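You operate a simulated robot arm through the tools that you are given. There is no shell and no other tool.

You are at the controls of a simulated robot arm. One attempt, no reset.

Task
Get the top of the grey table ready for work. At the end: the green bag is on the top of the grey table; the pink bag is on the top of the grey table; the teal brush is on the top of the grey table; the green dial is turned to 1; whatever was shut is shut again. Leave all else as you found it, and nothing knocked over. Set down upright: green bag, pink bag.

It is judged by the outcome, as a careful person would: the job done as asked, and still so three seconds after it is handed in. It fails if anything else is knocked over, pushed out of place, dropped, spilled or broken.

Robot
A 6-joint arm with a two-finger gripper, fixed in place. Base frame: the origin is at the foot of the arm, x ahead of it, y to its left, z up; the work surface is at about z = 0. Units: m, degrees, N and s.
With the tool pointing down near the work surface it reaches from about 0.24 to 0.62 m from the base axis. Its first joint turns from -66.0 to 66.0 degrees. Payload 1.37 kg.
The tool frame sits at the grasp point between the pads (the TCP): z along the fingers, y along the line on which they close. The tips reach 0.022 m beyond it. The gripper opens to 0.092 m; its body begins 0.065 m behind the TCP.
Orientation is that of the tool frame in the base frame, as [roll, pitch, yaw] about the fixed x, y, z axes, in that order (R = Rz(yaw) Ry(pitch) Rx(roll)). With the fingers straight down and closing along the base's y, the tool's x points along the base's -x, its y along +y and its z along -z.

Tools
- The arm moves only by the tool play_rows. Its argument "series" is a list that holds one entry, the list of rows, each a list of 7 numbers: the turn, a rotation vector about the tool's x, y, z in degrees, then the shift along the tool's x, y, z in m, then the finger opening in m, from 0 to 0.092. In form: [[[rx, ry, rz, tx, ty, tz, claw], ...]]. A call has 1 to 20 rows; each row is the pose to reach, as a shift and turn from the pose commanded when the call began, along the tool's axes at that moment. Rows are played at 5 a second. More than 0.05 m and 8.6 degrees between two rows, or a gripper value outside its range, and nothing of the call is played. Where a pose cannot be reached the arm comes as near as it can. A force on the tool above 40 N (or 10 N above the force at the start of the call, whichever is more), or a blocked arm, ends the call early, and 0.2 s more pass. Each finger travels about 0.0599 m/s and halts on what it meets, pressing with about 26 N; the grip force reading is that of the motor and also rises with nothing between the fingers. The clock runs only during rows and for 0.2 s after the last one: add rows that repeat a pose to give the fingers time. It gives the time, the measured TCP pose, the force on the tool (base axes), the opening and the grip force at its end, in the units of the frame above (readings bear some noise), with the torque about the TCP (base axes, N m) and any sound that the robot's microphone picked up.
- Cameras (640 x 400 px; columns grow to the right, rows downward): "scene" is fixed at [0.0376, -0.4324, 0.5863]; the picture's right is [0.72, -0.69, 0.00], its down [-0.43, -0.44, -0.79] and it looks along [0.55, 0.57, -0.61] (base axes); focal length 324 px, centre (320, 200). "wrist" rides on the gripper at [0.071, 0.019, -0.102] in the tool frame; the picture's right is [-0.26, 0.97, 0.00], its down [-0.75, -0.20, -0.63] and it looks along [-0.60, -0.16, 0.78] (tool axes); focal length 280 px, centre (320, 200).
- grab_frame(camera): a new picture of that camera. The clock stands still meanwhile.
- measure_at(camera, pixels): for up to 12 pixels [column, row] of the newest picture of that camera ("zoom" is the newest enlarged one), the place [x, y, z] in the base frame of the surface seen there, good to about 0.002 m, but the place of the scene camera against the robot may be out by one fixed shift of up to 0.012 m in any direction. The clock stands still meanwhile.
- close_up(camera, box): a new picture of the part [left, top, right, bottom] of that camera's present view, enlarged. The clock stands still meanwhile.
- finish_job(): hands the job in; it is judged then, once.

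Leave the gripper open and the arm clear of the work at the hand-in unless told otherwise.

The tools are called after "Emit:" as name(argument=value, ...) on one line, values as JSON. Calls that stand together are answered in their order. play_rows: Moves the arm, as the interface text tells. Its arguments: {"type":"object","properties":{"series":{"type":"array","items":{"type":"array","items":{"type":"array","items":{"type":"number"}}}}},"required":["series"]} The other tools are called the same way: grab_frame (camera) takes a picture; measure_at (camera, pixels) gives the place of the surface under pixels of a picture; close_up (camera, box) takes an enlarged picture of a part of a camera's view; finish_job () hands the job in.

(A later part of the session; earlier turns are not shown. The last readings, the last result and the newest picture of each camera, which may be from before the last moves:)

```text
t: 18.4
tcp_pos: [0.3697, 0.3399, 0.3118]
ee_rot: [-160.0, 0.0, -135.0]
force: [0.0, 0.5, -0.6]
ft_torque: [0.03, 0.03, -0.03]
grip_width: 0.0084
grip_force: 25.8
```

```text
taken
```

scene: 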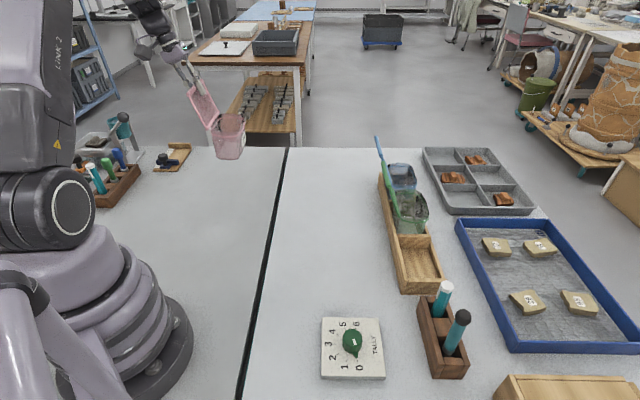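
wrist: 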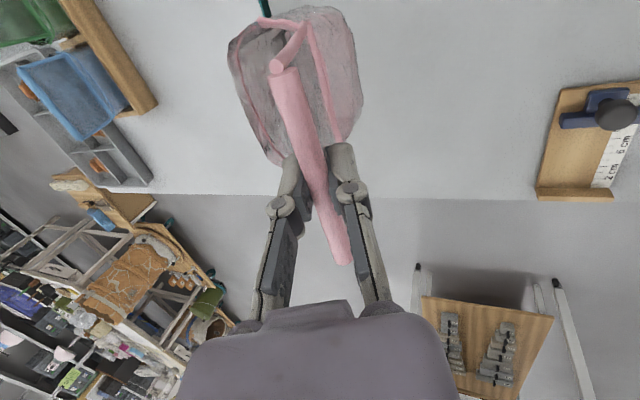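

The pink bag is over the grey table. I'll check the seam and the table surface around the spot from the wrist view.

Emit:
measure_at(camera="wrist", pixels=[[265, 5], [268, 13], [230, 150], [200, 100], [400, 100], [420, 180], [330, 280], [345, 190], [240, 185], [480, 190], [245, 40], [345, 20]])

Emit:
close_up(camera="scene", box=[130, 50, 330, 200])

```text
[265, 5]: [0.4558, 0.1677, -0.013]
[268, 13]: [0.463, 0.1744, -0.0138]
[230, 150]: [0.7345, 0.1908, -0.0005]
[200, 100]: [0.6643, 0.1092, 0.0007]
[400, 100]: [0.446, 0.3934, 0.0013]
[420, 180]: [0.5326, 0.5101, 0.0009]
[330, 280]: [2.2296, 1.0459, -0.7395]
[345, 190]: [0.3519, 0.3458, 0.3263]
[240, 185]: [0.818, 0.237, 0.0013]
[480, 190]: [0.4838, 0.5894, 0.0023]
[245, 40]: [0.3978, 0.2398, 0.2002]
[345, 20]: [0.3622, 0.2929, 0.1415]
```

```text
2.67 times, centred on (230, 125) of scene
```

zoom: 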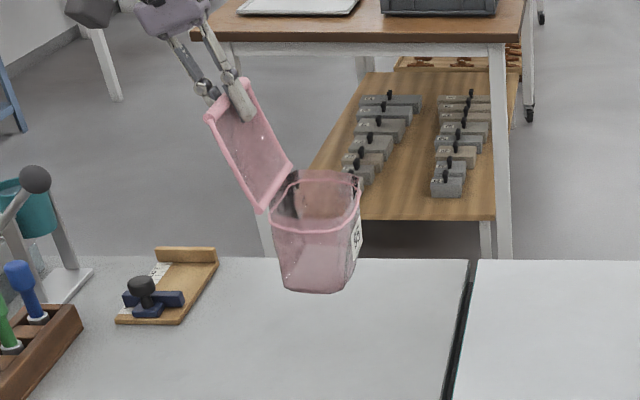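

The seam edge lies at w≈0.197, well clear of the bag (w up to about 0.135). I'll lower to about z=0.187 first.

Emit:
play_rows(series=[[[0, 0, 0, 0, 0.0055, 0.015, 0], [0, 0, 0, 0, 0.0137, 0.0376, 0], [0, 0, 0, 0, 0.0222, 0.061, 0], [0, 0, 0, 0, 0.0308, 0.0846, 0], [0, 0, 0, 0, 0.0385, 0.1058, 0], [0, 0, 0, 0, 0.0428, 0.1175, 0], [0, 0, 0, 0, 0.0428, 0.1175, 0]]])

Emit:
close_up(camera="scene", box=[130, 80, 330, 230])

```text
t: 20.0
tcp_pos: [0.3688, 0.3395, 0.1866]
ee_rot: [-160.1, 0.0, -135.0]
force: [0.2, -0.3, -0.6]
ft_torque: [0.02, 0.01, -0.03]
grip_width: 0.0083
grip_force: 26.1
```

```text
2.67 times, centred on (230, 155) of scene
```

zoom: 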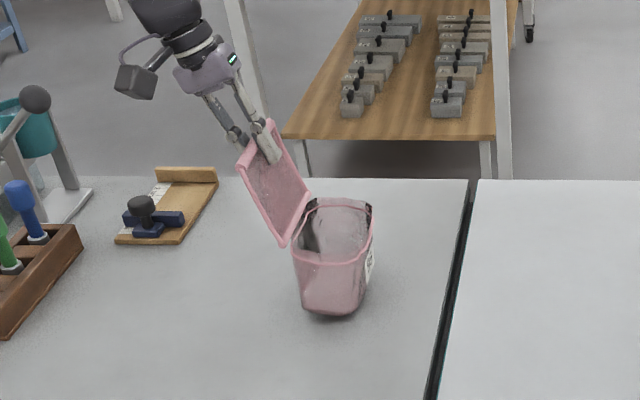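

The bag is just above the table. I'll lower in 4 mm steps to about z=0.166 and watch the force.

Emit:
play_rows(series=[[[0, 0, 0, 0, 0.0014, 0.0038, 0], [0, 0, 0, 0, 0.0027, 0.0075, 0], [0, 0, 0, 0, 0.0041, 0.0113, 0], [0, 0, 0, 0, 0.0055, 0.015, 0], [0, 0, 0, 0, 0.0062, 0.0169, 0], [0, 0, 0, 0, 0.0062, 0.0169, 0]]])

Emit:
close_up(camera="scene", box=[130, 80, 330, 230])

Emit:
grab_frame(camera="wrist")

```text
t: 21.4
tcp_pos: [0.3689, 0.3403, 0.1716]
ee_rot: [-160.0, 0.2, -134.8]
force: [-6.9, 1.8, 21.2]
ft_torque: [-0.06, 0.06, 0.01]
grip_width: 0.0085
grip_force: 26.1
```

```text
2.67 times, centred on (230, 155) of scene
```

zoom: 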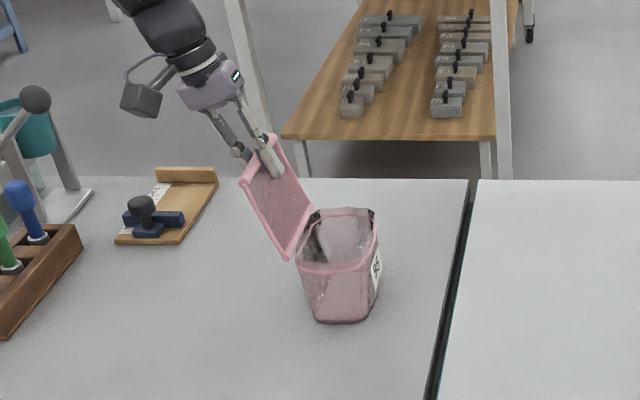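

```text
taken
```

wrist: 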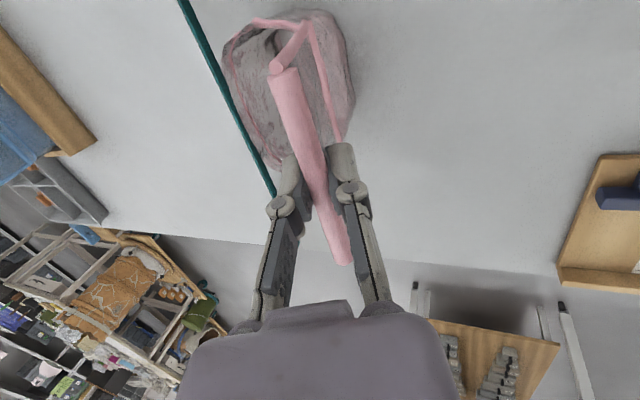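

It touched down (21 N vertical) at z=0.1716 and the call ended early. I'll ease up 4 mm to relieve the pressure before opening.

Emit:
play_rows(series=[[[0, 0, 0, 0, -0.0007, -0.0019, 0], [0, 0, 0, 0, -0.0014, -0.0038, 0], [0, 0, 0, 0, -0.0014, -0.0038, 0]]])

Emit:
close_up(camera="scene", box=[180, 100, 300, 210])

```text
t: 22.2
tcp_pos: [0.3681, 0.3391, 0.1735]
ee_rot: [-160.0, -0.1, -135.0]
force: [-0.6, 0.0, 0.3]
ft_torque: [0.03, 0.02, 0.0]
grip_width: 0.0087
grip_force: 25.9
```

```text
3.64 times, centred on (240, 155) of scene
```

zoom: 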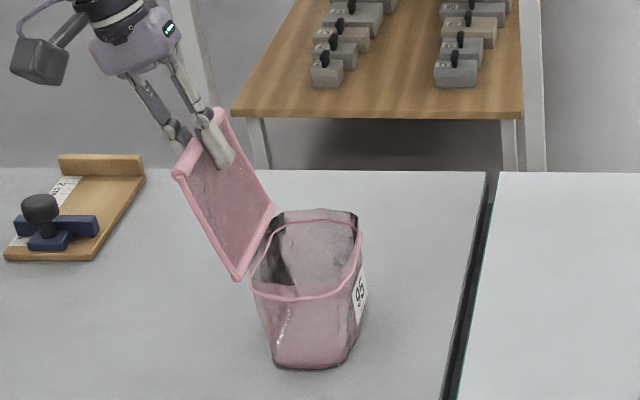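

The bag is just touching the table, near-zero load. I'll lower 1 mm and open the fingers gently.

Emit:
play_rows(series=[[[0, 0, 0, 0, 0.0004, 0.001, 0], [0, 0, 0, 0, 0.0004, 0.001, 0.012], [0, 0, 0, 0, 0.0004, 0.001, 0.018], [0, 0, 0, 0, 0.0004, 0.001, 0.026], [0, 0, 0, 0, 0.0004, 0.001, 0.026]]])

Emit:
close_up(camera="scene", box=[180, 100, 300, 210])

Emit:
grab_frame(camera="wrist")

```text
t: 23.4
tcp_pos: [0.3678, 0.3392, 0.1737]
ee_rot: [-160.1, 0.0, -135.0]
force: [0.9, 0.7, -1.1]
ft_torque: [-0.01, -0.01, -0.02]
grip_width: 0.0259
grip_force: 0.1
```

```text
3.64 times, centred on (240, 155) of scene
```

zoom: 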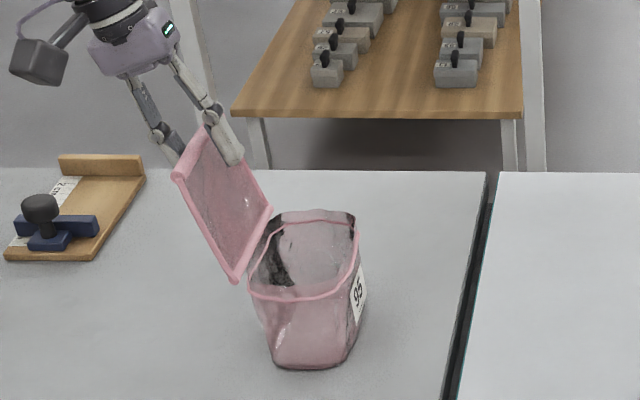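

```text
taken
```

wrist: 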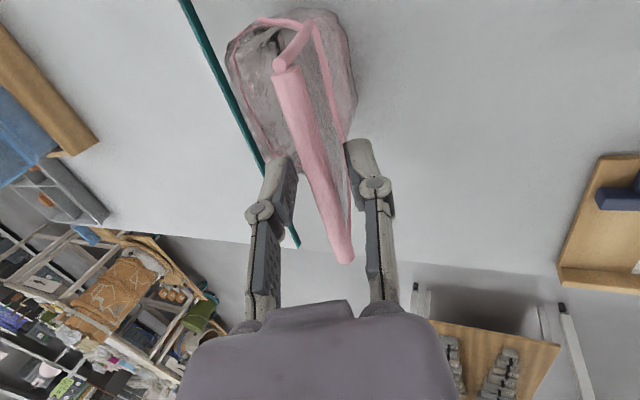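

The bag stands on its own with the fingers 26 mm open. I'll open a bit more and back straight off along the tool axis.

Emit:
play_rows(series=[[[0, 0, 0, 0, 0, 0, 0.045], [0, 0, 0, 0, 0, 0, 0.06], [0, 0, 0, 0, 0, -0.01, 0.06], [0, 0, 0, 0, 0, -0.03, 0.06], [0, 0, 0, 0, 0, -0.06, 0.06], [0, 0, 0, 0, 0, -0.09, 0.07], [0, 0, 0, 0, 0, -0.12, 0.092], [0, 0, 0, 0, 0, -0.12, 0.092]]])

Emit:
close_up(camera="scene", box=[180, 100, 300, 210])

Emit:
grab_frame(camera="wrist")

```text
t: 25.2
tcp_pos: [0.3398, 0.3678, 0.2853]
ee_rot: [-160.0, 0.0, -135.0]
force: [0.6, -0.3, 0.1]
ft_torque: [-0.01, -0.01, -0.02]
grip_width: 0.0921
grip_force: 0.1
```

```text
3.64 times, centred on (240, 155) of scene
```

zoom: 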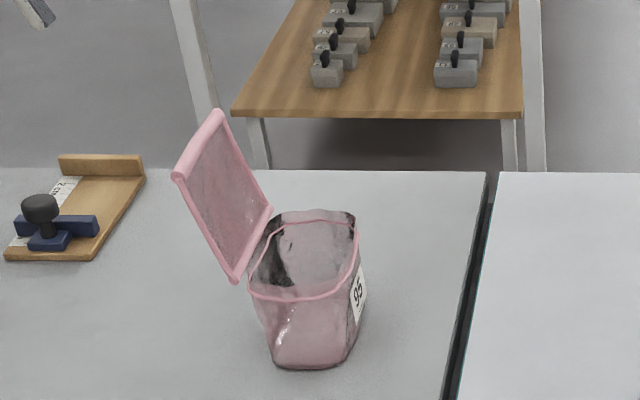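

```text
taken
```

wrist: 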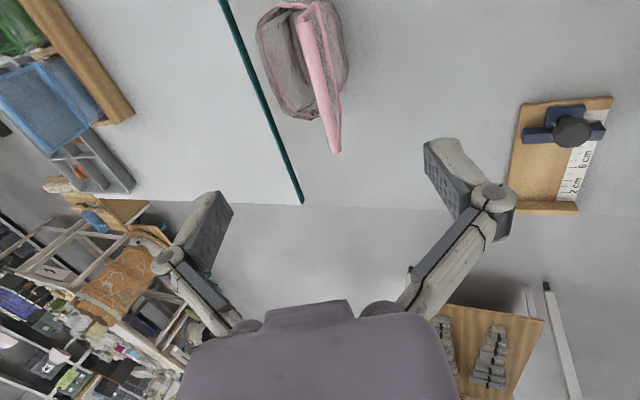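

The pink bag stands free on the grey table. I'll measure its bar and rim to check that it is upright.

Emit:
measure_at(camera="wrist", pixels=[[305, 35], [318, 80], [332, 130], [336, 100], [284, 105], [262, 30], [275, 85], [345, 60], [300, 115], [400, 100], [240, 40], [300, 8]])

Emit:
close_up(camera="wrist", box=[210, 0, 390, 170])

```text
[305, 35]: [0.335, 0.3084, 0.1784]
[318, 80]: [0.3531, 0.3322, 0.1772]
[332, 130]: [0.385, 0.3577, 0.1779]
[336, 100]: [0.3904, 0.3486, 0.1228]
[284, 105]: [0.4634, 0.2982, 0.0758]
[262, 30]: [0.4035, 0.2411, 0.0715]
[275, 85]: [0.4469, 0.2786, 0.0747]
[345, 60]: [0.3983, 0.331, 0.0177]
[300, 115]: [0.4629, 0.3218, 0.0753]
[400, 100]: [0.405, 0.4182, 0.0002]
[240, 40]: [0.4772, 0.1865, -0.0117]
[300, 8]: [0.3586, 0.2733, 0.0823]
```

```text
2.35 times, centred on (300, 85) of wrist
```

zoom: 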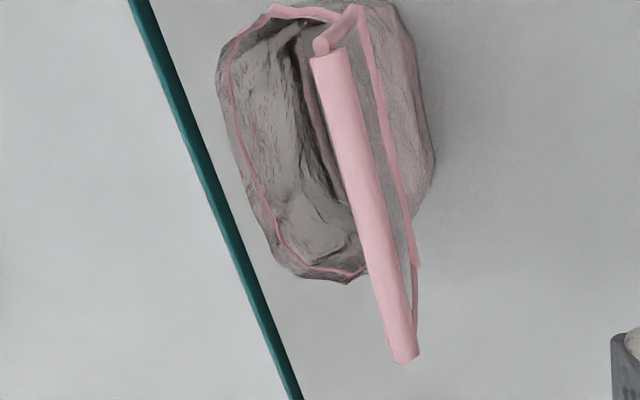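

The pink bag is upright (rim at 0.072–0.082, bar at 0.178 as before). Next is the green bag: I'll travel back at height to a pre-grasp point above its bar at (0.574, -0.100).

Emit:
play_rows(series=[[[0, 0, 0, 0.006, -0.0146, 0.0053, 0.092], [0, 0, 0, 0.0165, -0.0438, 0.0159, 0.092], [0, 0, 0, 0.0276, -0.0729, 0.0265, 0.092], [0, 0, 0, 0.0386, -0.1021, 0.0371, 0.092], [0, 0, 0, 0.0496, -0.1313, 0.0478, 0.092], [0, 0, 0, 0.0606, -0.1604, 0.0584, 0.092], [0, 0, 0, 0.0717, -0.1896, 0.069, 0.092], [0, 0, 0, 0.0827, -0.2188, 0.0796, 0.092], [0, 0, 0, 0.0937, -0.248, 0.0902, 0.092], [0, 0, 0, 0.1048, -0.2771, 0.1008, 0.092], [0, 0, 0, 0.1158, -0.3063, 0.1114, 0.092], [0, 0, 0, 0.1268, -0.3355, 0.1221, 0.092], [0, 0, 0, 0.1378, -0.3647, 0.1327, 0.092], [0, 0, 0, 0.1489, -0.3939, 0.1433, 0.092], [0, 0, 0, 0.1599, -0.4231, 0.1539, 0.092], [0, 0, 0, 0.1654, -0.4376, 0.1592, 0.092], [0, 0, 0, 0.1654, -0.4376, 0.1592, 0.092]]])

Emit:
grab_frame(camera="wrist")

Emit:
grab_frame(camera="scene")

```text
t: 28.8
tcp_pos: [0.5503, -0.0779, 0.2874]
ee_rot: [-160.0, 0.0, -134.9]
force: [-0.9, 0.2, 0.2]
ft_torque: [0.0, 0.01, 0.05]
grip_width: 0.0921
grip_force: 0.0
```

```text
taken
```

wrist: 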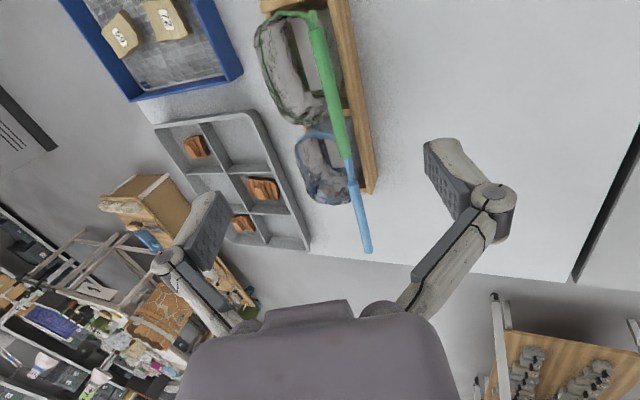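

```text
taken
```

scene: 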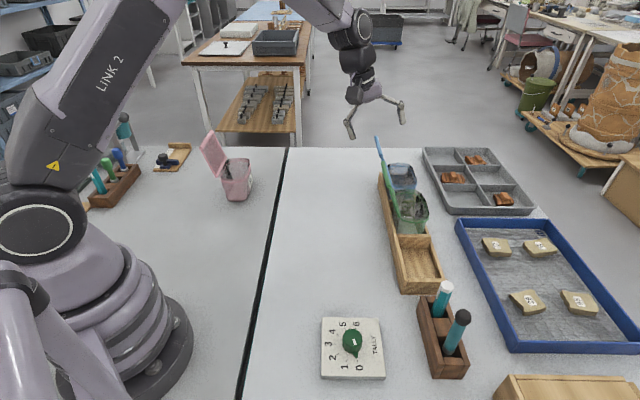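

I'll measure the green bar from here before going down.

Emit:
measure_at(camera="wrist", pixels=[[316, 35], [321, 55], [326, 75], [331, 95], [337, 120], [344, 145], [347, 157], [328, 80], [334, 80], [324, 80], [358, 200], [266, 80]])

Emit:
close_up(camera="wrist", box=[240, 0, 400, 260])

```text
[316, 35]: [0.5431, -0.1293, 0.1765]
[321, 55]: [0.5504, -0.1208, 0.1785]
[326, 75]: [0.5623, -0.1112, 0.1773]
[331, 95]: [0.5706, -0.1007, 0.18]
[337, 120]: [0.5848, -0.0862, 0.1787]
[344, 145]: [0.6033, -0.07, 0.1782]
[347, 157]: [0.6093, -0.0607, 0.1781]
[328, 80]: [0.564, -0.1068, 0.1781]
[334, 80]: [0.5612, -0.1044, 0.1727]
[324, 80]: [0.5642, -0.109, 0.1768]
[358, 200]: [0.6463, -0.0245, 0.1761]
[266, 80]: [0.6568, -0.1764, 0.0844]
```

```text
1.54 times, centred on (320, 130) of wrist
```

zoom: 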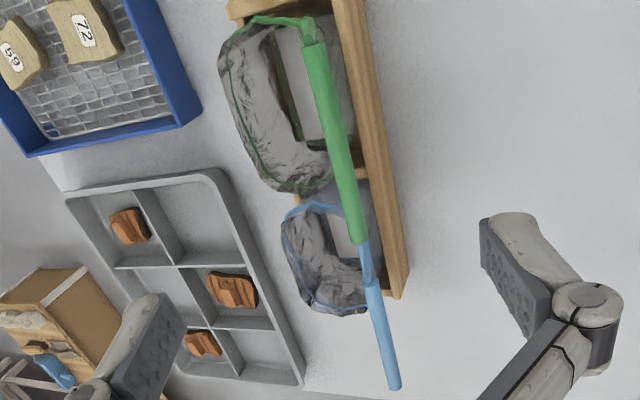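

The green bar centre is about (0.572, -0.101, 0.172). I'll advance with the fingers open.

Emit:
play_rows(series=[[[0, 0, 0, 0.0005, 0.0025, 0.03, 0.092], [0, 0, 0, 0.001, 0.005, 0.06, 0.092], [0, 0, 0, 0.001, 0.0075, 0.088, 0.092], [0, 0, 0, 0.001, 0.009, 0.107, 0.092], [0, 0, 0, 0.001, 0.0101, 0.1192, 0.092], [0, 0, 0, 0.001, 0.0101, 0.1192, 0.092]]])

Emit:
grab_frame(camera="wrist")

Emit:
close_up(camera="scene", box=[330, 110, 470, 260])

```text
t: 30.2
tcp_pos: [0.5726, -0.1003, 0.1719]
ee_rot: [-160.0, -0.1, -134.9]
force: [0.8, 0.4, -0.7]
ft_torque: [0.02, 0.04, 0.0]
grip_width: 0.0922
grip_force: 0.0
```

```text
taken
```

wrist: 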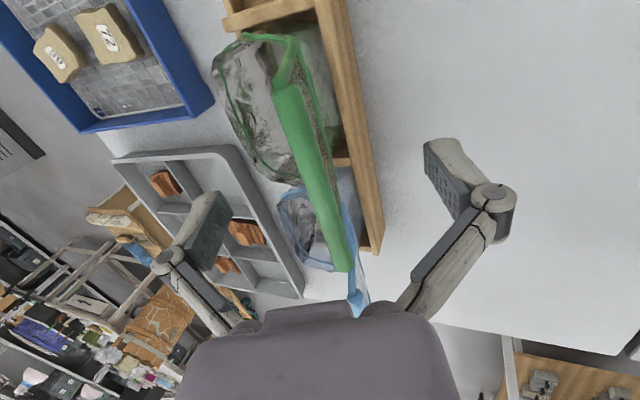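

```text
2.67 times, centred on (400, 185) of scene
```

zoom: 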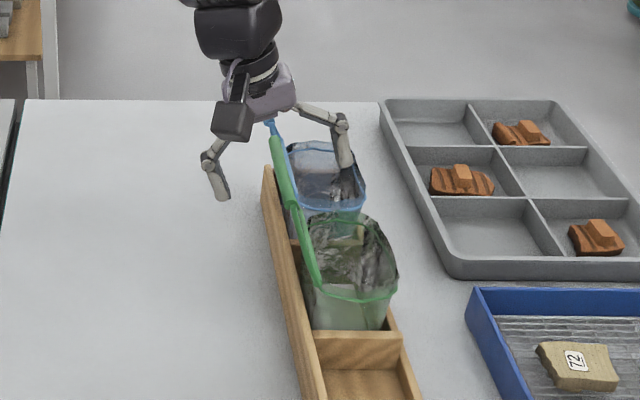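

The green bar is centred at the TCP pixel (about 316,184). I'll close on it and lift 4 cm slowly.

Emit:
play_rows(series=[[[0, 0, 0, 0, 0, 0, 0.05], [0, 0, 0, 0, 0, 0, 0.03], [0, 0, 0, 0, 0, 0, 0.01], [0, 0, 0, 0, 0, 0, 0.0], [0, 0, 0, 0, 0, 0, 0.0], [0, 0, 0, 0, 0, 0, 0.0], [0, 0, 0, 0, -0.0034, -0.0094, 0.0], [0, 0, 0, 0, -0.0068, -0.0188, 0.0], [0, 0, 0, 0, -0.0103, -0.0282, 0.0], [0, 0, 0, 0, -0.0137, -0.0376, 0.0], [0, 0, 0, 0, -0.0137, -0.0376, 0.0]]])

Emit:
grab_frame(camera="wrist")

Emit:
close_up(camera="scene", box=[330, 100, 470, 260])

```text
t: 32.6
tcp_pos: [0.574, -0.1001, 0.2108]
ee_rot: [-160.1, 0.0, -135.0]
force: [0.6, -0.2, 0.0]
ft_torque: [-0.02, 0.03, -0.02]
grip_width: 0.0083
grip_force: 26.4
```

```text
taken
```

wrist: 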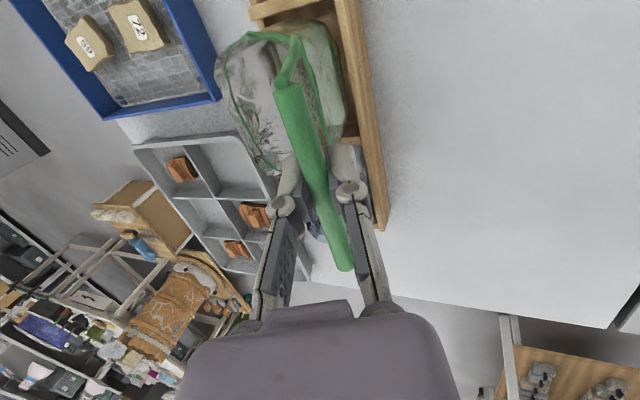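

```text
2.50 times, centred on (400, 180) of scene
```

zoom: 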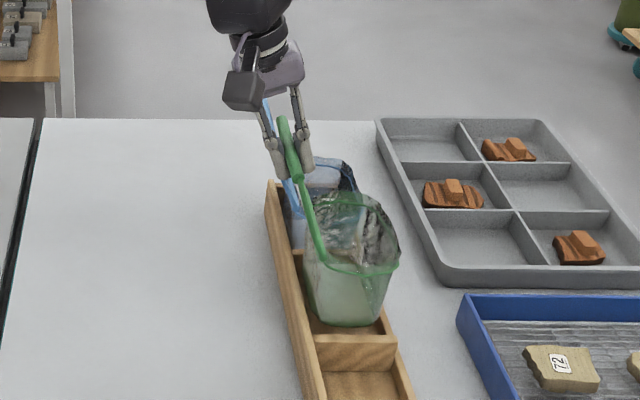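

The green bag lifts cleanly and the blue one is undisturbed. I'll lift 10 cm more, then pull it straight back toward me.

Emit:
play_rows(series=[[[0, 0, 0, 0, -0.0051, -0.0141, 0.0], [0, 0, 0, 0, -0.0119, -0.0329, 0.0], [0, 0, 0, 0, -0.0188, -0.0517, 0.0], [0, 0, 0, 0, -0.0256, -0.0705, 0.0], [0, 0, 0, 0, -0.0308, -0.0846, 0.0], [0, 0, 0, 0, -0.0342, -0.094, 0.0], [0, 0, 0, 0, -0.0342, -0.094, 0.0]]])

Emit:
grab_frame(camera="scene")

```text
t: 34.2
tcp_pos: [0.5725, -0.1023, 0.3114]
ee_rot: [-160.1, 0.0, -134.9]
force: [-0.1, 0.2, -0.4]
ft_torque: [0.01, 0.02, -0.02]
grip_width: 0.0084
grip_force: 25.9
```

```text
taken
```

scene: 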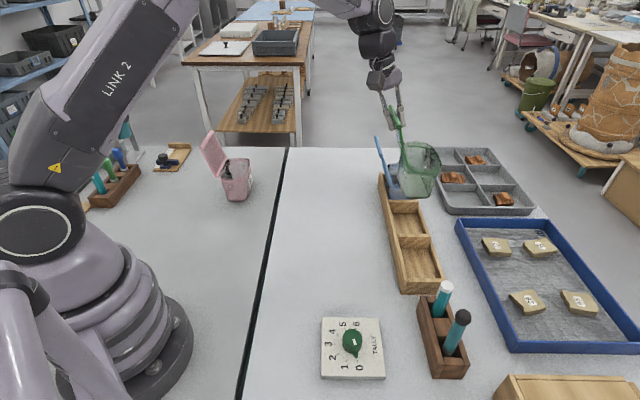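

The green bag is clear of the bin. I'll move it straight across to the grey table at about (0.262, 0.233).

Emit:
play_rows(series=[[[0, 0, 0, 0, 0.015, -0.0055, 0], [0, 0, 0, 0, 0.043, -0.0156, 0], [0, 0, 0, 0, 0.073, -0.0266, 0], [0, 0, 0, 0, 0.103, -0.0375, 0], [0, 0, 0, 0, 0.133, -0.0484, 0], [0, 0, 0, 0, 0.163, -0.0593, 0], [0, 0, 0, -0.001, 0.193, -0.0702, 0], [0, 0, 0, -0.003, 0.223, -0.0811, 0], [0, 0, 0, -0.005, 0.253, -0.092, 0], [0, 0, 0, -0.007, 0.283, -0.103, 0], [0, 0, 0, -0.009, 0.313, -0.1139, 0], [0, 0, 0, -0.011, 0.343, -0.1248, 0], [0, 0, 0, -0.013, 0.373, -0.1357, 0], [0, 0, 0, -0.015, 0.4, -0.1455, 0], [0, 0, 0, -0.017, 0.42, -0.1528, 0], [0, 0, 0, -0.0175, 0.4296, -0.1563, 0], [0, 0, 0, -0.0175, 0.4296, -0.1563, 0]]])

Emit:
grab_frame(camera="scene")

Emit:
grab_frame(camera="wrist")

```text
t: 37.8
tcp_pos: [0.2636, 0.2348, 0.3119]
ee_rot: [-160.0, 0.0, -135.1]
force: [0.3, -0.1, -1.0]
ft_torque: [0.0, 0.03, 0.02]
grip_width: 0.0082
grip_force: 25.7
```

```text
taken
```

scene: 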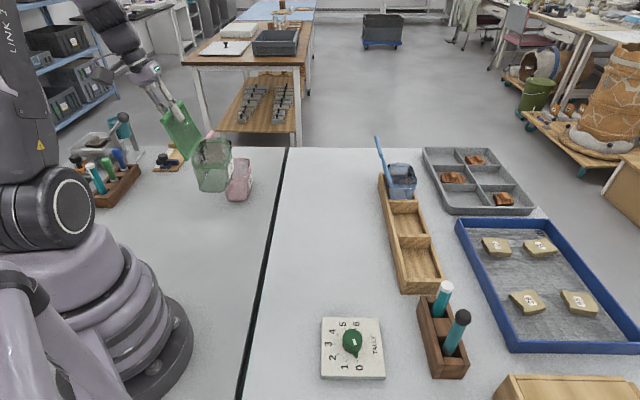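

```text
taken
```

wrist: 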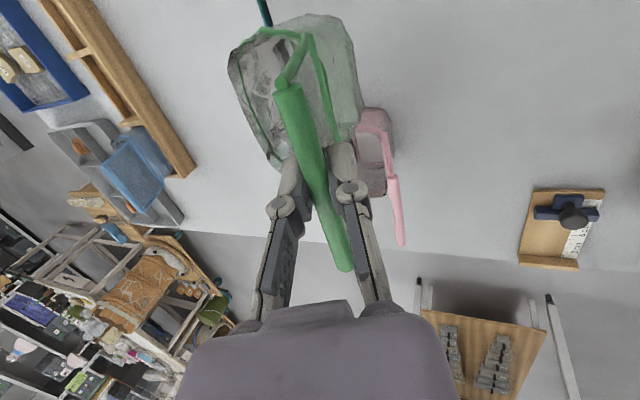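

All good. I'll lower the green bag to about z=0.188.

Emit:
play_rows(series=[[[0, 0, 0, 0, 0.0055, 0.015, 0], [0, 0, 0, 0, 0.0137, 0.0376, 0], [0, 0, 0, 0, 0.0222, 0.061, 0], [0, 0, 0, 0, 0.0308, 0.0846, 0], [0, 0, 0, 0, 0.0385, 0.1058, 0], [0, 0, 0, 0, 0.0425, 0.1166, 0], [0, 0, 0, 0, 0.0425, 0.1166, 0]]])

Emit:
close_up(camera="scene", box=[120, 80, 320, 250])

```text
t: 39.4
tcp_pos: [0.2619, 0.2358, 0.1852]
ee_rot: [-160.0, 0.0, -135.0]
force: [0.6, 1.2, -1.0]
ft_torque: [0.01, 0.02, -0.02]
grip_width: 0.0084
grip_force: 26.1
```

```text
2.35 times, centred on (220, 165) of scene
```

zoom: 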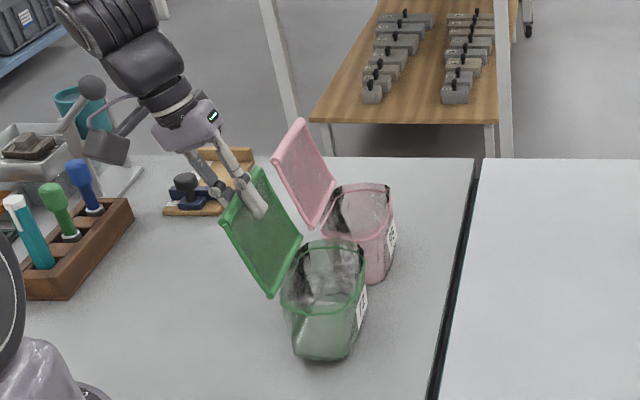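

Still just above the table. I'll lower in small steps to about z=0.174, where the pink bag made light contact.

Emit:
play_rows(series=[[[0, 0, 0, 0, 0.001, 0.0028, 0], [0, 0, 0, 0, 0.0021, 0.0056, 0], [0, 0, 0, 0, 0.0027, 0.0075, 0], [0, 0, 0, 0, 0.0034, 0.0094, 0], [0, 0, 0, 0, 0.0038, 0.0105, 0], [0, 0, 0, 0, 0.0038, 0.0105, 0]]])

Emit:
close_up(camera="scene", box=[170, 110, 310, 230])

```text
t: 40.8
tcp_pos: [0.2626, 0.2341, 0.175]
ee_rot: [-159.9, -0.1, -135.0]
force: [-0.7, -0.2, -0.8]
ft_torque: [0.01, -0.01, 0.01]
grip_width: 0.0084
grip_force: 26.2
```

```text
3.33 times, centred on (240, 170) of scene
```

zoom: 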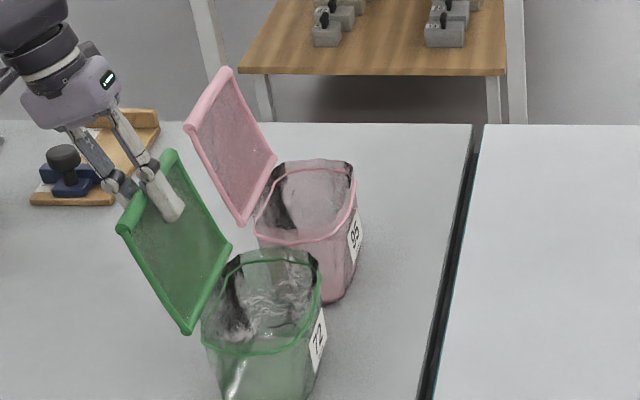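

No contact yet. I'll lower another 3 mm in 1 mm steps.

Emit:
play_rows(series=[[[0, 0, 0, 0, 0.0003, 0.0009, 0], [0, 0, 0, 0, 0.0007, 0.0019, 0], [0, 0, 0, 0, 0.0009, 0.0024, 0], [0, 0, 0, 0, 0.0009, 0.0024, 0]]])

Emit:
close_up(camera="scene", box=[170, 130, 310, 250])

```text
t: 41.8
tcp_pos: [0.2627, 0.2337, 0.1705]
ee_rot: [-159.9, 0.0, -135.0]
force: [1.2, -0.2, 0.5]
ft_torque: [0.03, -0.03, 0.03]
grip_width: 0.0082
grip_force: 26.3
```

```text
3.33 times, centred on (240, 190) of scene
```

zoom: 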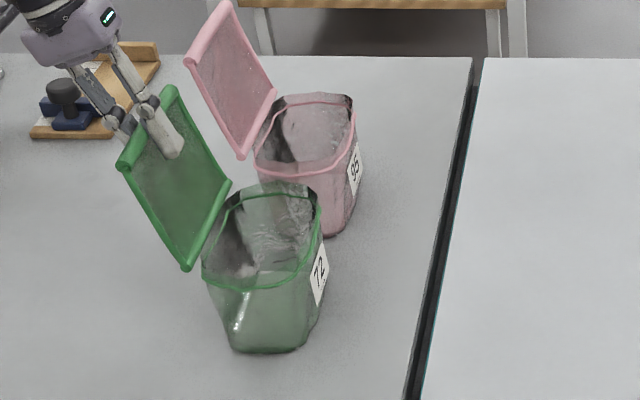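

Probably at first contact. I'll go 1 mm lower and hold to read the force.

Emit:
play_rows(series=[[[0, 0, 0, 0, 0.0003, 0.0009, 0], [0, 0, 0, 0, 0.0003, 0.0009, 0], [0, 0, 0, 0, 0.0003, 0.0009, 0]]])

```text
t: 42.6
tcp_pos: [0.2616, 0.2346, 0.1718]
ee_rot: [-159.9, 0.1, -135.1]
force: [-2.4, 2.1, 11.6]
ft_torque: [-0.02, 0.02, -0.01]
grip_width: 0.0082
grip_force: 26.1
```

The bag rests on the table now (about 11 N). I'll ease up 1 mm and open the fingers gently.

Emit:
play_rows(series=[[[0, 0, 0, 0, -0.0003, -0.0009, 0], [0, 0, 0, 0, -0.0003, -0.0009, 0], [0, 0, 0, 0, -0.0003, -0.0009, 0.012], [0, 0, 0, 0, -0.0003, -0.0009, 0.018], [0, 0, 0, 0, -0.0003, -0.0009, 0.026], [0, 0, 0, 0, -0.0003, -0.0009, 0.026]]])

Emit:
close_up(camera="scene", box=[170, 130, 310, 250])

Emit:
grab_frame(camera="wrist")

```text
t: 44.0
tcp_pos: [0.2629, 0.233, 0.173]
ee_rot: [-159.9, 0.0, -135.0]
force: [1.2, 0.5, 0.5]
ft_torque: [0.01, 0.03, 0.01]
grip_width: 0.0262
grip_force: 0.1
```

```text
3.33 times, centred on (240, 190) of scene
```

zoom: 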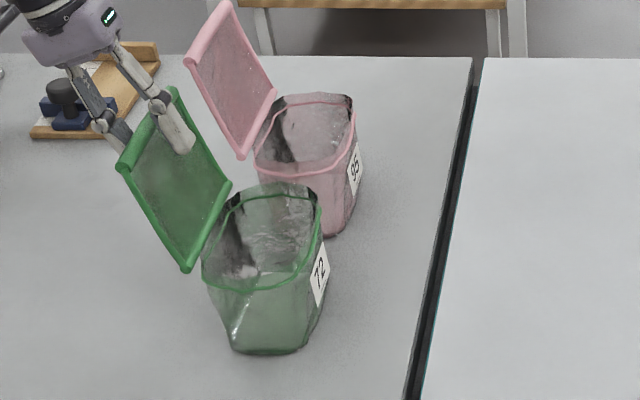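

```text
taken
```

wrist: 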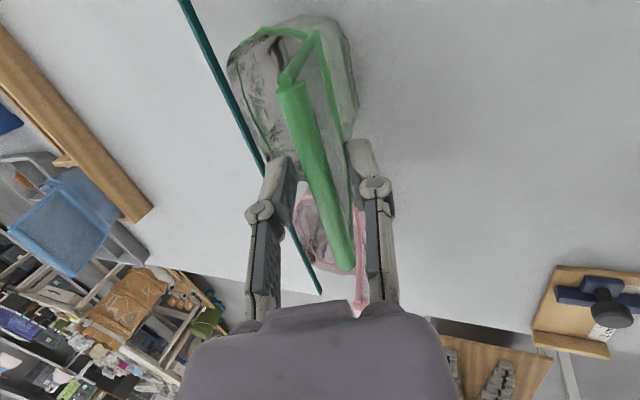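

The green bag stands on its own. I'll open further and back off along the tool axis.

Emit:
play_rows(series=[[[0, 0, 0, 0, 0, 0, 0.045], [0, 0, 0, 0, 0, 0, 0.06], [0, 0, 0, 0, 0, -0.01, 0.06], [0, 0, 0, 0, 0, -0.03, 0.06], [0, 0, 0, 0, 0, -0.06, 0.06], [0, 0, 0, 0, 0, -0.09, 0.07], [0, 0, 0, 0, 0, -0.12, 0.092], [0, 0, 0, 0, 0, -0.145, 0.092], [0, 0, 0, 0, 0, -0.145, 0.092]]])

Emit:
close_up(camera="scene", box=[130, 100, 310, 250])

Emit:
grab_frame(camera="wrist")

```text
t: 46.0
tcp_pos: [0.2259, 0.2697, 0.3107]
ee_rot: [-160.1, 0.1, -135.0]
force: [0.6, 0.3, 0.3]
ft_torque: [0.0, 0.03, -0.02]
grip_width: 0.0921
grip_force: 0.0
```

```text
2.67 times, centred on (220, 175) of scene
```

zoom: 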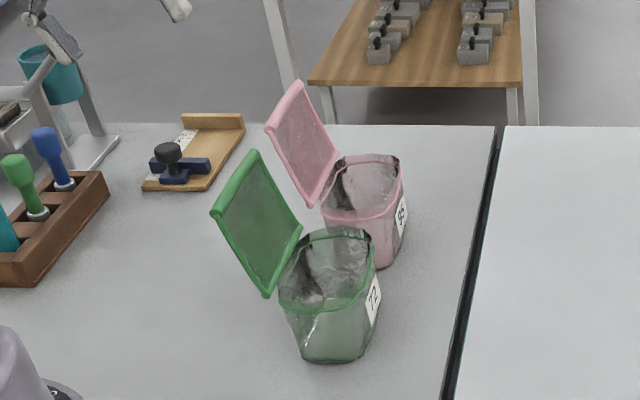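

```text
taken
```

wrist: 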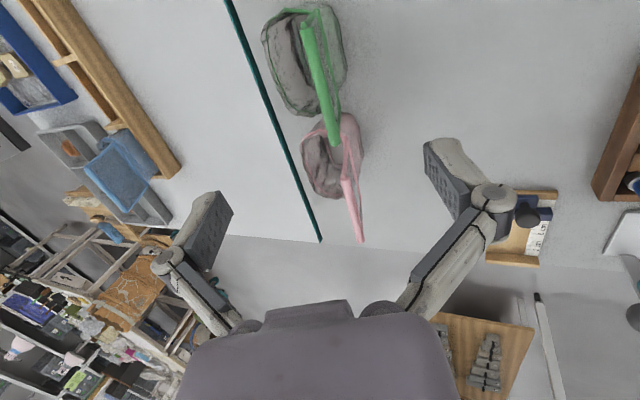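

Both bags stand upright and apart. Now the brush: first I'll set the tool vertical again.

Emit:
play_rows(series=[[[-7, 0, 0, 0, 0, 0, 0.092], [-14, 0, 0, 0, 0, 0, 0.092], [-20, 0, 0, 0, 0, 0, 0.092], [-20, 0, 0, 0, 0, 0, 0.092]]])

Emit:
close_up(camera="scene", box=[130, 100, 310, 250])

```text
t: 47.0
tcp_pos: [0.2263, 0.2707, 0.3079]
ee_rot: [179.9, 0.0, -135.0]
force: [-0.4, -0.1, 0.4]
ft_torque: [0.01, 0.01, 0.01]
grip_width: 0.0919
grip_force: 0.0
```

```text
2.67 times, centred on (220, 175) of scene
```

zoom: 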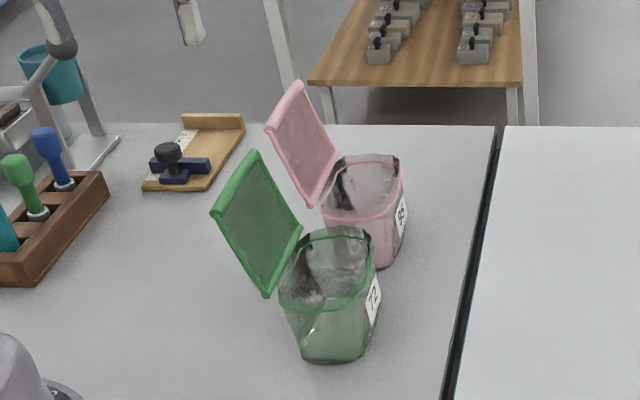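

The bags are steady. I'll travel over them at height to a viewpoint near the brush rack, (0.324, -0.283, 0.25), yaw 135°.

Emit:
play_rows(series=[[[0, 0, 6, 0.0215, -0.0307, 0, 0.092], [0, 0, 12, 0.0429, -0.0614, 0, 0.092], [0, 0, 18, 0.0643, -0.092, 0, 0.092], [0, 0, 24, 0.0857, -0.1227, 0, 0.092], [0, 0, 30, 0.1071, -0.1534, 0.005, 0.092], [0, 0, 36, 0.1286, -0.1841, 0.01, 0.092], [0, 0, 42, 0.15, -0.2148, 0.015, 0.092], [0, 0, 48, 0.1714, -0.2454, 0.02, 0.092], [0, 0, 54, 0.1928, -0.2761, 0.025, 0.092], [0, 0, 60, 0.2143, -0.3068, 0.03, 0.092], [0, 0, 66, 0.2357, -0.3375, 0.036, 0.092], [0, 0, 72, 0.2571, -0.3681, 0.042, 0.092], [0, 0, 78, 0.2786, -0.3988, 0.048, 0.092], [0, 0, 84, 0.3, -0.4295, 0.054, 0.092], [0, 0, 90, 0.3214, -0.4602, 0.06, 0.092], [0, 0, 90, 0.3214, -0.4602, 0.06, 0.092]]])

Emit:
grab_frame(camera="wrist")

Emit:
grab_frame(camera="scene")

```text
t: 50.4
tcp_pos: [0.3266, -0.2826, 0.2501]
ee_rot: [180.0, 0.1, 134.9]
force: [-0.3, -0.7, -0.1]
ft_torque: [-0.02, -0.01, 0.03]
grip_width: 0.0921
grip_force: 0.0
```

```text
taken
```

wrist: 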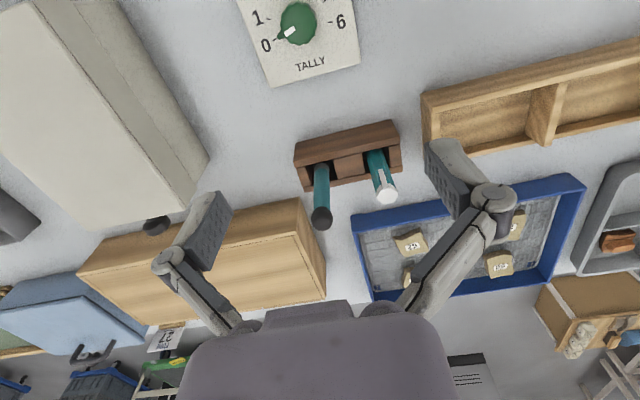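

```text
taken
```

scene: 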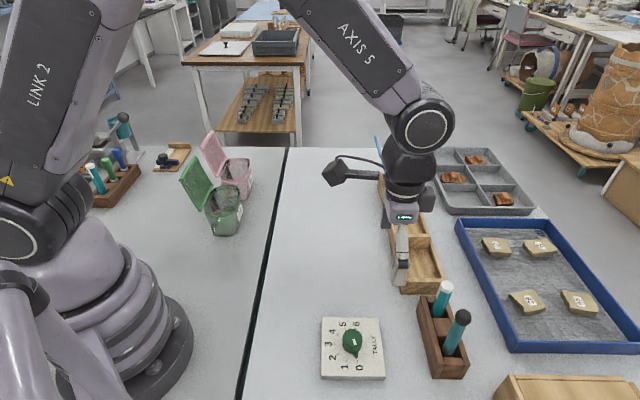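

The brush rack is centred in the wrist view. I'll zoom in and measure the brush axis, the marker and the rack.

Emit:
close_up(camera="wrist", box=[270, 100, 430, 250])

Emit:
measure_at(camera="wrist", pixels=[[322, 170], [321, 180], [321, 190], [321, 200], [321, 215], [321, 225], [314, 190], [329, 190], [377, 160], [387, 195], [380, 175], [345, 165]])

Emit:
measure_at(camera="wrist", pixels=[[296, 145], [296, 160], [393, 123], [398, 145], [304, 190], [400, 165], [340, 145], [345, 180], [300, 35], [285, 80], [320, 90], [340, 130]])

```text
2.67 times, centred on (350, 175) of wrist
```

zoom: 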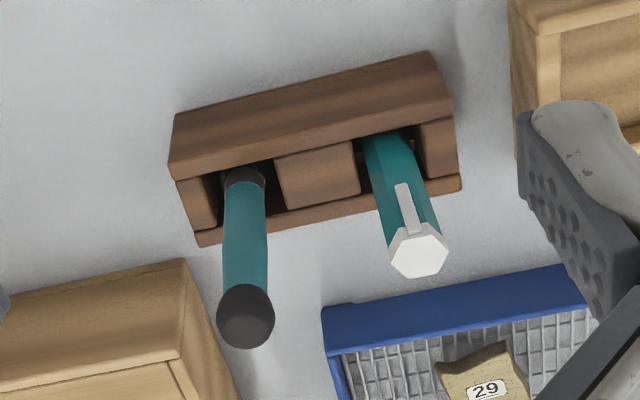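

```text
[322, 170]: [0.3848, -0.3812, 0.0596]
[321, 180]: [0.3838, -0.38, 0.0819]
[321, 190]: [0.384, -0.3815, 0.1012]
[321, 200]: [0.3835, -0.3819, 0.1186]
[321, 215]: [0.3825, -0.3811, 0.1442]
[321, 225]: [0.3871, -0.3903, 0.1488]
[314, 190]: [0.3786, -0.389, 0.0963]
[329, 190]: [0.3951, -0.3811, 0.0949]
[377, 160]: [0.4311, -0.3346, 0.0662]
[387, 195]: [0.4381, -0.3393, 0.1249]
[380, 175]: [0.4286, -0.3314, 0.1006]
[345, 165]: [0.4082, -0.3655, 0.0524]
```

```text
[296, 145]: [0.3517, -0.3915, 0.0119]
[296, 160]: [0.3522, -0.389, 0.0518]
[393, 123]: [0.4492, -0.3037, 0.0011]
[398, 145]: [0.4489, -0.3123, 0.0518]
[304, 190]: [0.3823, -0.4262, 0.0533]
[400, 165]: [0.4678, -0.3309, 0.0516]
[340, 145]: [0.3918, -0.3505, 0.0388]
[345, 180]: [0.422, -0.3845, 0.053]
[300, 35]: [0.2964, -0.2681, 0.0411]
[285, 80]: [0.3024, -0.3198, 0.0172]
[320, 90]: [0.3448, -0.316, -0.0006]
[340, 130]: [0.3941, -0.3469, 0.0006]
```

The brush stands vertical: axis at about (0.390, -0.388), handle radius about 9 mm, with the marker about 67 mm beside it. I'll tilt the tool 55° outward and go to a pre-grasp point, fingers opened to 44 mm so they clear the marker. This lets me lay the brush flat afterwards.

Emit:
play_rows(series=[[[0, -8, 0, -0.005, -0.004, 0.01, 0.08], [0, -16, 0, -0.01, -0.008, 0.022, 0.07], [0, -24, 0, -0.016, -0.013, 0.036, 0.06], [0, -32, 0, -0.022, -0.018, 0.052, 0.05], [0, -40, 0, -0.028, -0.023, 0.067, 0.044], [0, -48, 0, -0.033, -0.027, 0.08, 0.044], [0, -55, 0, -0.0373, -0.0296, 0.0907, 0.044], [0, -55, 0, -0.0373, -0.0296, 0.0907, 0.044]]])

Emit:
grab_frame(camera="wrist")

Emit:
grab_frame(camera="scene")

```text
t: 52.2
tcp_pos: [0.3307, -0.3304, 0.1587]
ee_rot: [179.9, 55.1, 135.0]
force: [-0.4, -0.4, -0.2]
ft_torque: [0.0, -0.01, 0.02]
grip_width: 0.044
grip_force: 0.1
```

```text
taken
```

wrist: 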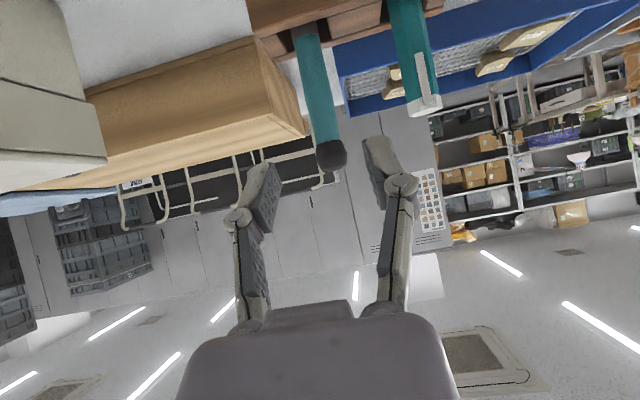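

```text
taken
```

scene: 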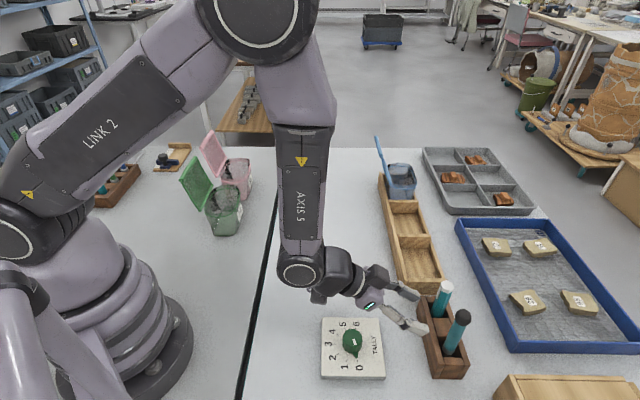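

The brush is ahead between the fingers. I'll re-measure the handle from this view before advancing.

Emit:
measure_at(camera="wrist", pixels=[[305, 40], [309, 60], [314, 85], [319, 110], [323, 130], [330, 155], [304, 85], [324, 85], [410, 40], [420, 95], [340, 155], [318, 155]])

```text
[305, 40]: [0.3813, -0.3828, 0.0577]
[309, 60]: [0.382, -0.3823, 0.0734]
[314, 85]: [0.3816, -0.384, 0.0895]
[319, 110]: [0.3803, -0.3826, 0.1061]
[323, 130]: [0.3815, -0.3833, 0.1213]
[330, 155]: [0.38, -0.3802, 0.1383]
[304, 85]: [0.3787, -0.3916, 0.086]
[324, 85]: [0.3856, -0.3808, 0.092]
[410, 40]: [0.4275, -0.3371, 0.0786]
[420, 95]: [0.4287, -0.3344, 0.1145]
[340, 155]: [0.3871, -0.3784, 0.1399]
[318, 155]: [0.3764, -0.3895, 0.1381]
```

The alignment is good (brush at s≈0, tool at s≈0). I'll advance 9 cm along the tool axis with the fingers at 44 mm.

Emit:
play_rows(series=[[[0, 0, 0, 0, 0, 0.02, 0.044], [0, 0, 0, 0, 0, 0.045, 0.044], [0, 0, 0, 0, -0.0005, 0.065, 0.044], [0, 0, 0, -0.001, -0.0005, 0.08, 0.044], [0, 0, 0, -0.001, -0.0005, 0.09, 0.044], [0, 0, 0, -0.001, -0.0005, 0.09, 0.044]]])

Emit:
grab_frame(camera="wrist")

Emit:
close_up(camera="scene", box=[290, 230, 490, 390])

```text
t: 53.6
tcp_pos: [0.3825, -0.3842, 0.108]
ee_rot: [-180.0, 55.0, 135.0]
force: [0.3, -0.3, -0.5]
ft_torque: [-0.01, -0.03, 0.01]
grip_width: 0.0438
grip_force: 0.1
```

```text
taken
```

wrist: 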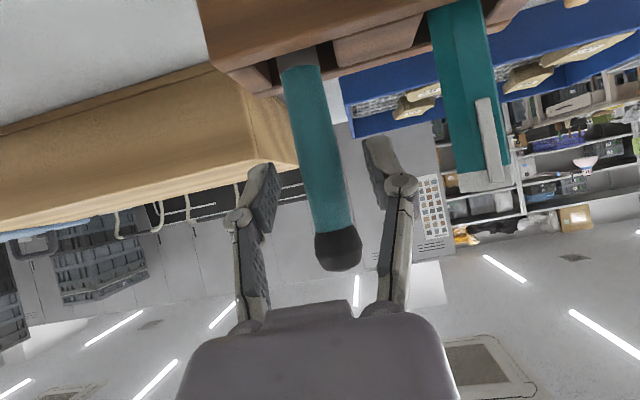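

```text
2.50 times, centred on (390, 310) of scene
```

zoom: 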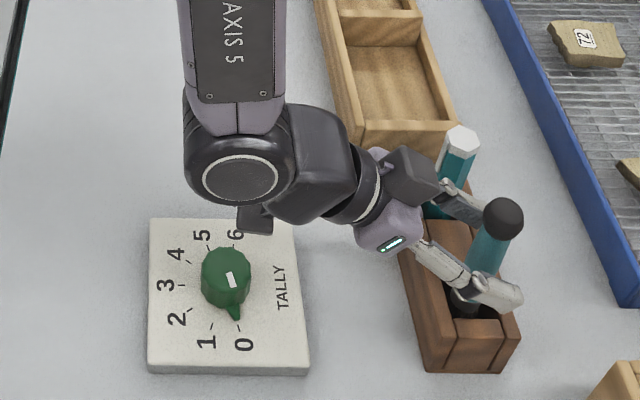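

The brush handle sits between the pads (about 302–345 px at row 184). I'll close on it.

Emit:
play_rows(series=[[[0, 0, 0, 0, 0, 0, 0.03], [0, 0, 0, 0, 0, 0, 0.018], [0, 0, 0, 0, 0, 0, 0.008], [0, 0, 0, 0, 0, 0, 0.0], [0, 0, 0, 0, 0, 0, 0.0]]])

Emit:
grab_frame(camera="wrist")

```text
t: 54.8
tcp_pos: [0.3817, -0.3835, 0.1076]
ee_rot: [180.0, 55.0, 135.0]
force: [-0.1, -0.1, -0.3]
ft_torque: [0.0, 0.01, 0.0]
grip_width: 0.0185
grip_force: 26.2
```

```text
taken
```

wrist: 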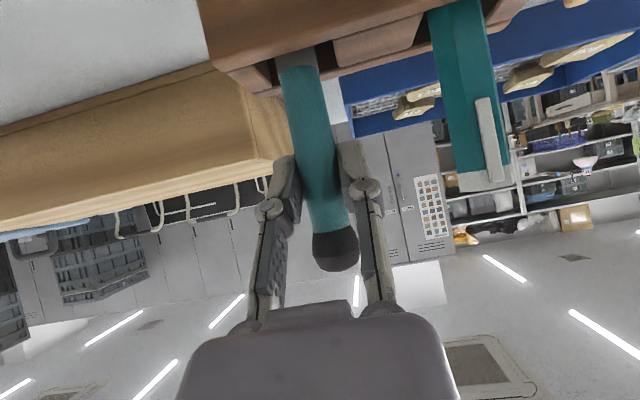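

The brush is held (18.5 mm, 26 N). I'll lift straight up, slowly at first, 10 cm in total.

Emit:
play_rows(series=[[[0, 0, 0, -0.0066, 0, -0.0046, 0], [0, 0, 0, -0.0147, 0, -0.0103, 0], [0, 0, 0, -0.0246, 0, -0.0172, 0], [0, 0, 0, -0.0369, 0, -0.0258, 0], [0, 0, 0, -0.0532, 0, -0.0373, 0], [0, 0, 0, -0.0696, 0, -0.0488, 0], [0, 0, 0, -0.0819, 0, -0.0574, 0], [0, 0, 0, -0.0819, 0, -0.0574, 0]]])

Emit:
grab_frame(camera="wrist")

Emit:
close_up(camera="scene", box=[290, 200, 490, 390])

```text
t: 56.6
tcp_pos: [0.3831, -0.3837, 0.2086]
ee_rot: [179.9, 54.9, 135.0]
force: [0.8, -0.1, -0.8]
ft_torque: [0.0, -0.01, 0.0]
grip_width: 0.0186
grip_force: 26.1
```

```text
taken
```

wrist: 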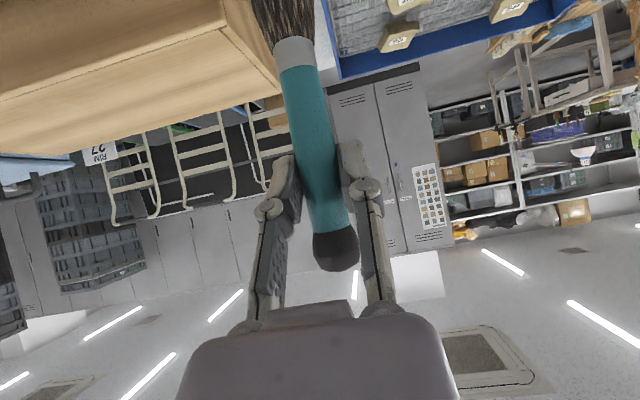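

```text
2.11 times, centred on (390, 295) of scene
```

zoom: 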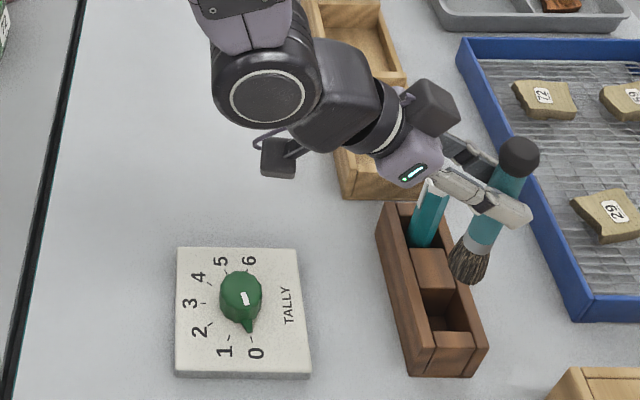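

It is clearly a brush, and the bristles are out of the rack. I'll back away along the tool axis (up and toward me) and turn the tool back to vertical.

Emit:
play_rows(series=[[[0, 0, 0, 0, 0, -0.02, 0], [0, 0, 0, 0, 0, -0.045, 0], [0, 7, 0, 0, 0, -0.07, 0], [0, 15, 0, -0.001, 0, -0.095, 0], [0, 23, 0, -0.001, 0, -0.115, 0], [0, 31, 0, -0.001, 0, -0.135, 0], [0, 39, 0, -0.0015, 0, -0.15, 0], [0, 47, 0, -0.0015, 0, -0.165, 0], [0, 55, 0, -0.0015, 0, -0.172, 0], [0, 55, 0, -0.0015, 0, -0.172, 0]]])

Emit:
grab_frame(camera="wrist")

Emit:
grab_frame(camera="scene")

```text
t: 58.8
tcp_pos: [0.2828, -0.2829, 0.308]
ee_rot: [180.0, 0.0, 135.0]
force: [0.3, -0.3, -0.1]
ft_torque: [0.01, 0.02, -0.03]
grip_width: 0.0183
grip_force: 26.2
```

```text
taken
```

wrist: 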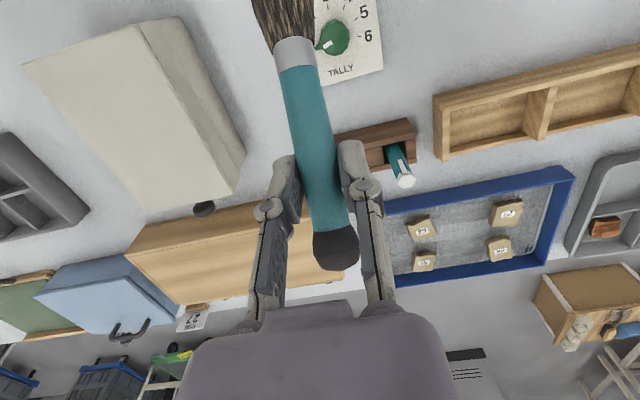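

```text
taken
```

scene: 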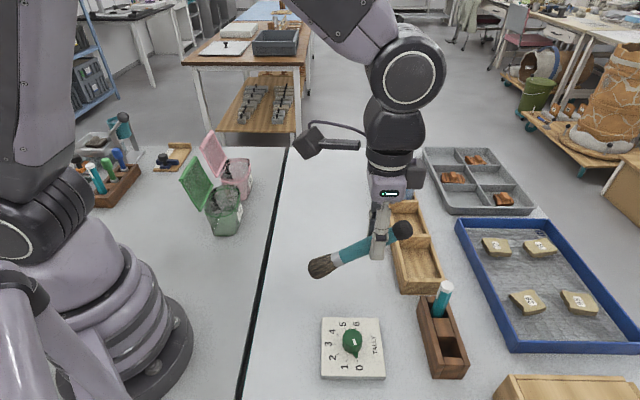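

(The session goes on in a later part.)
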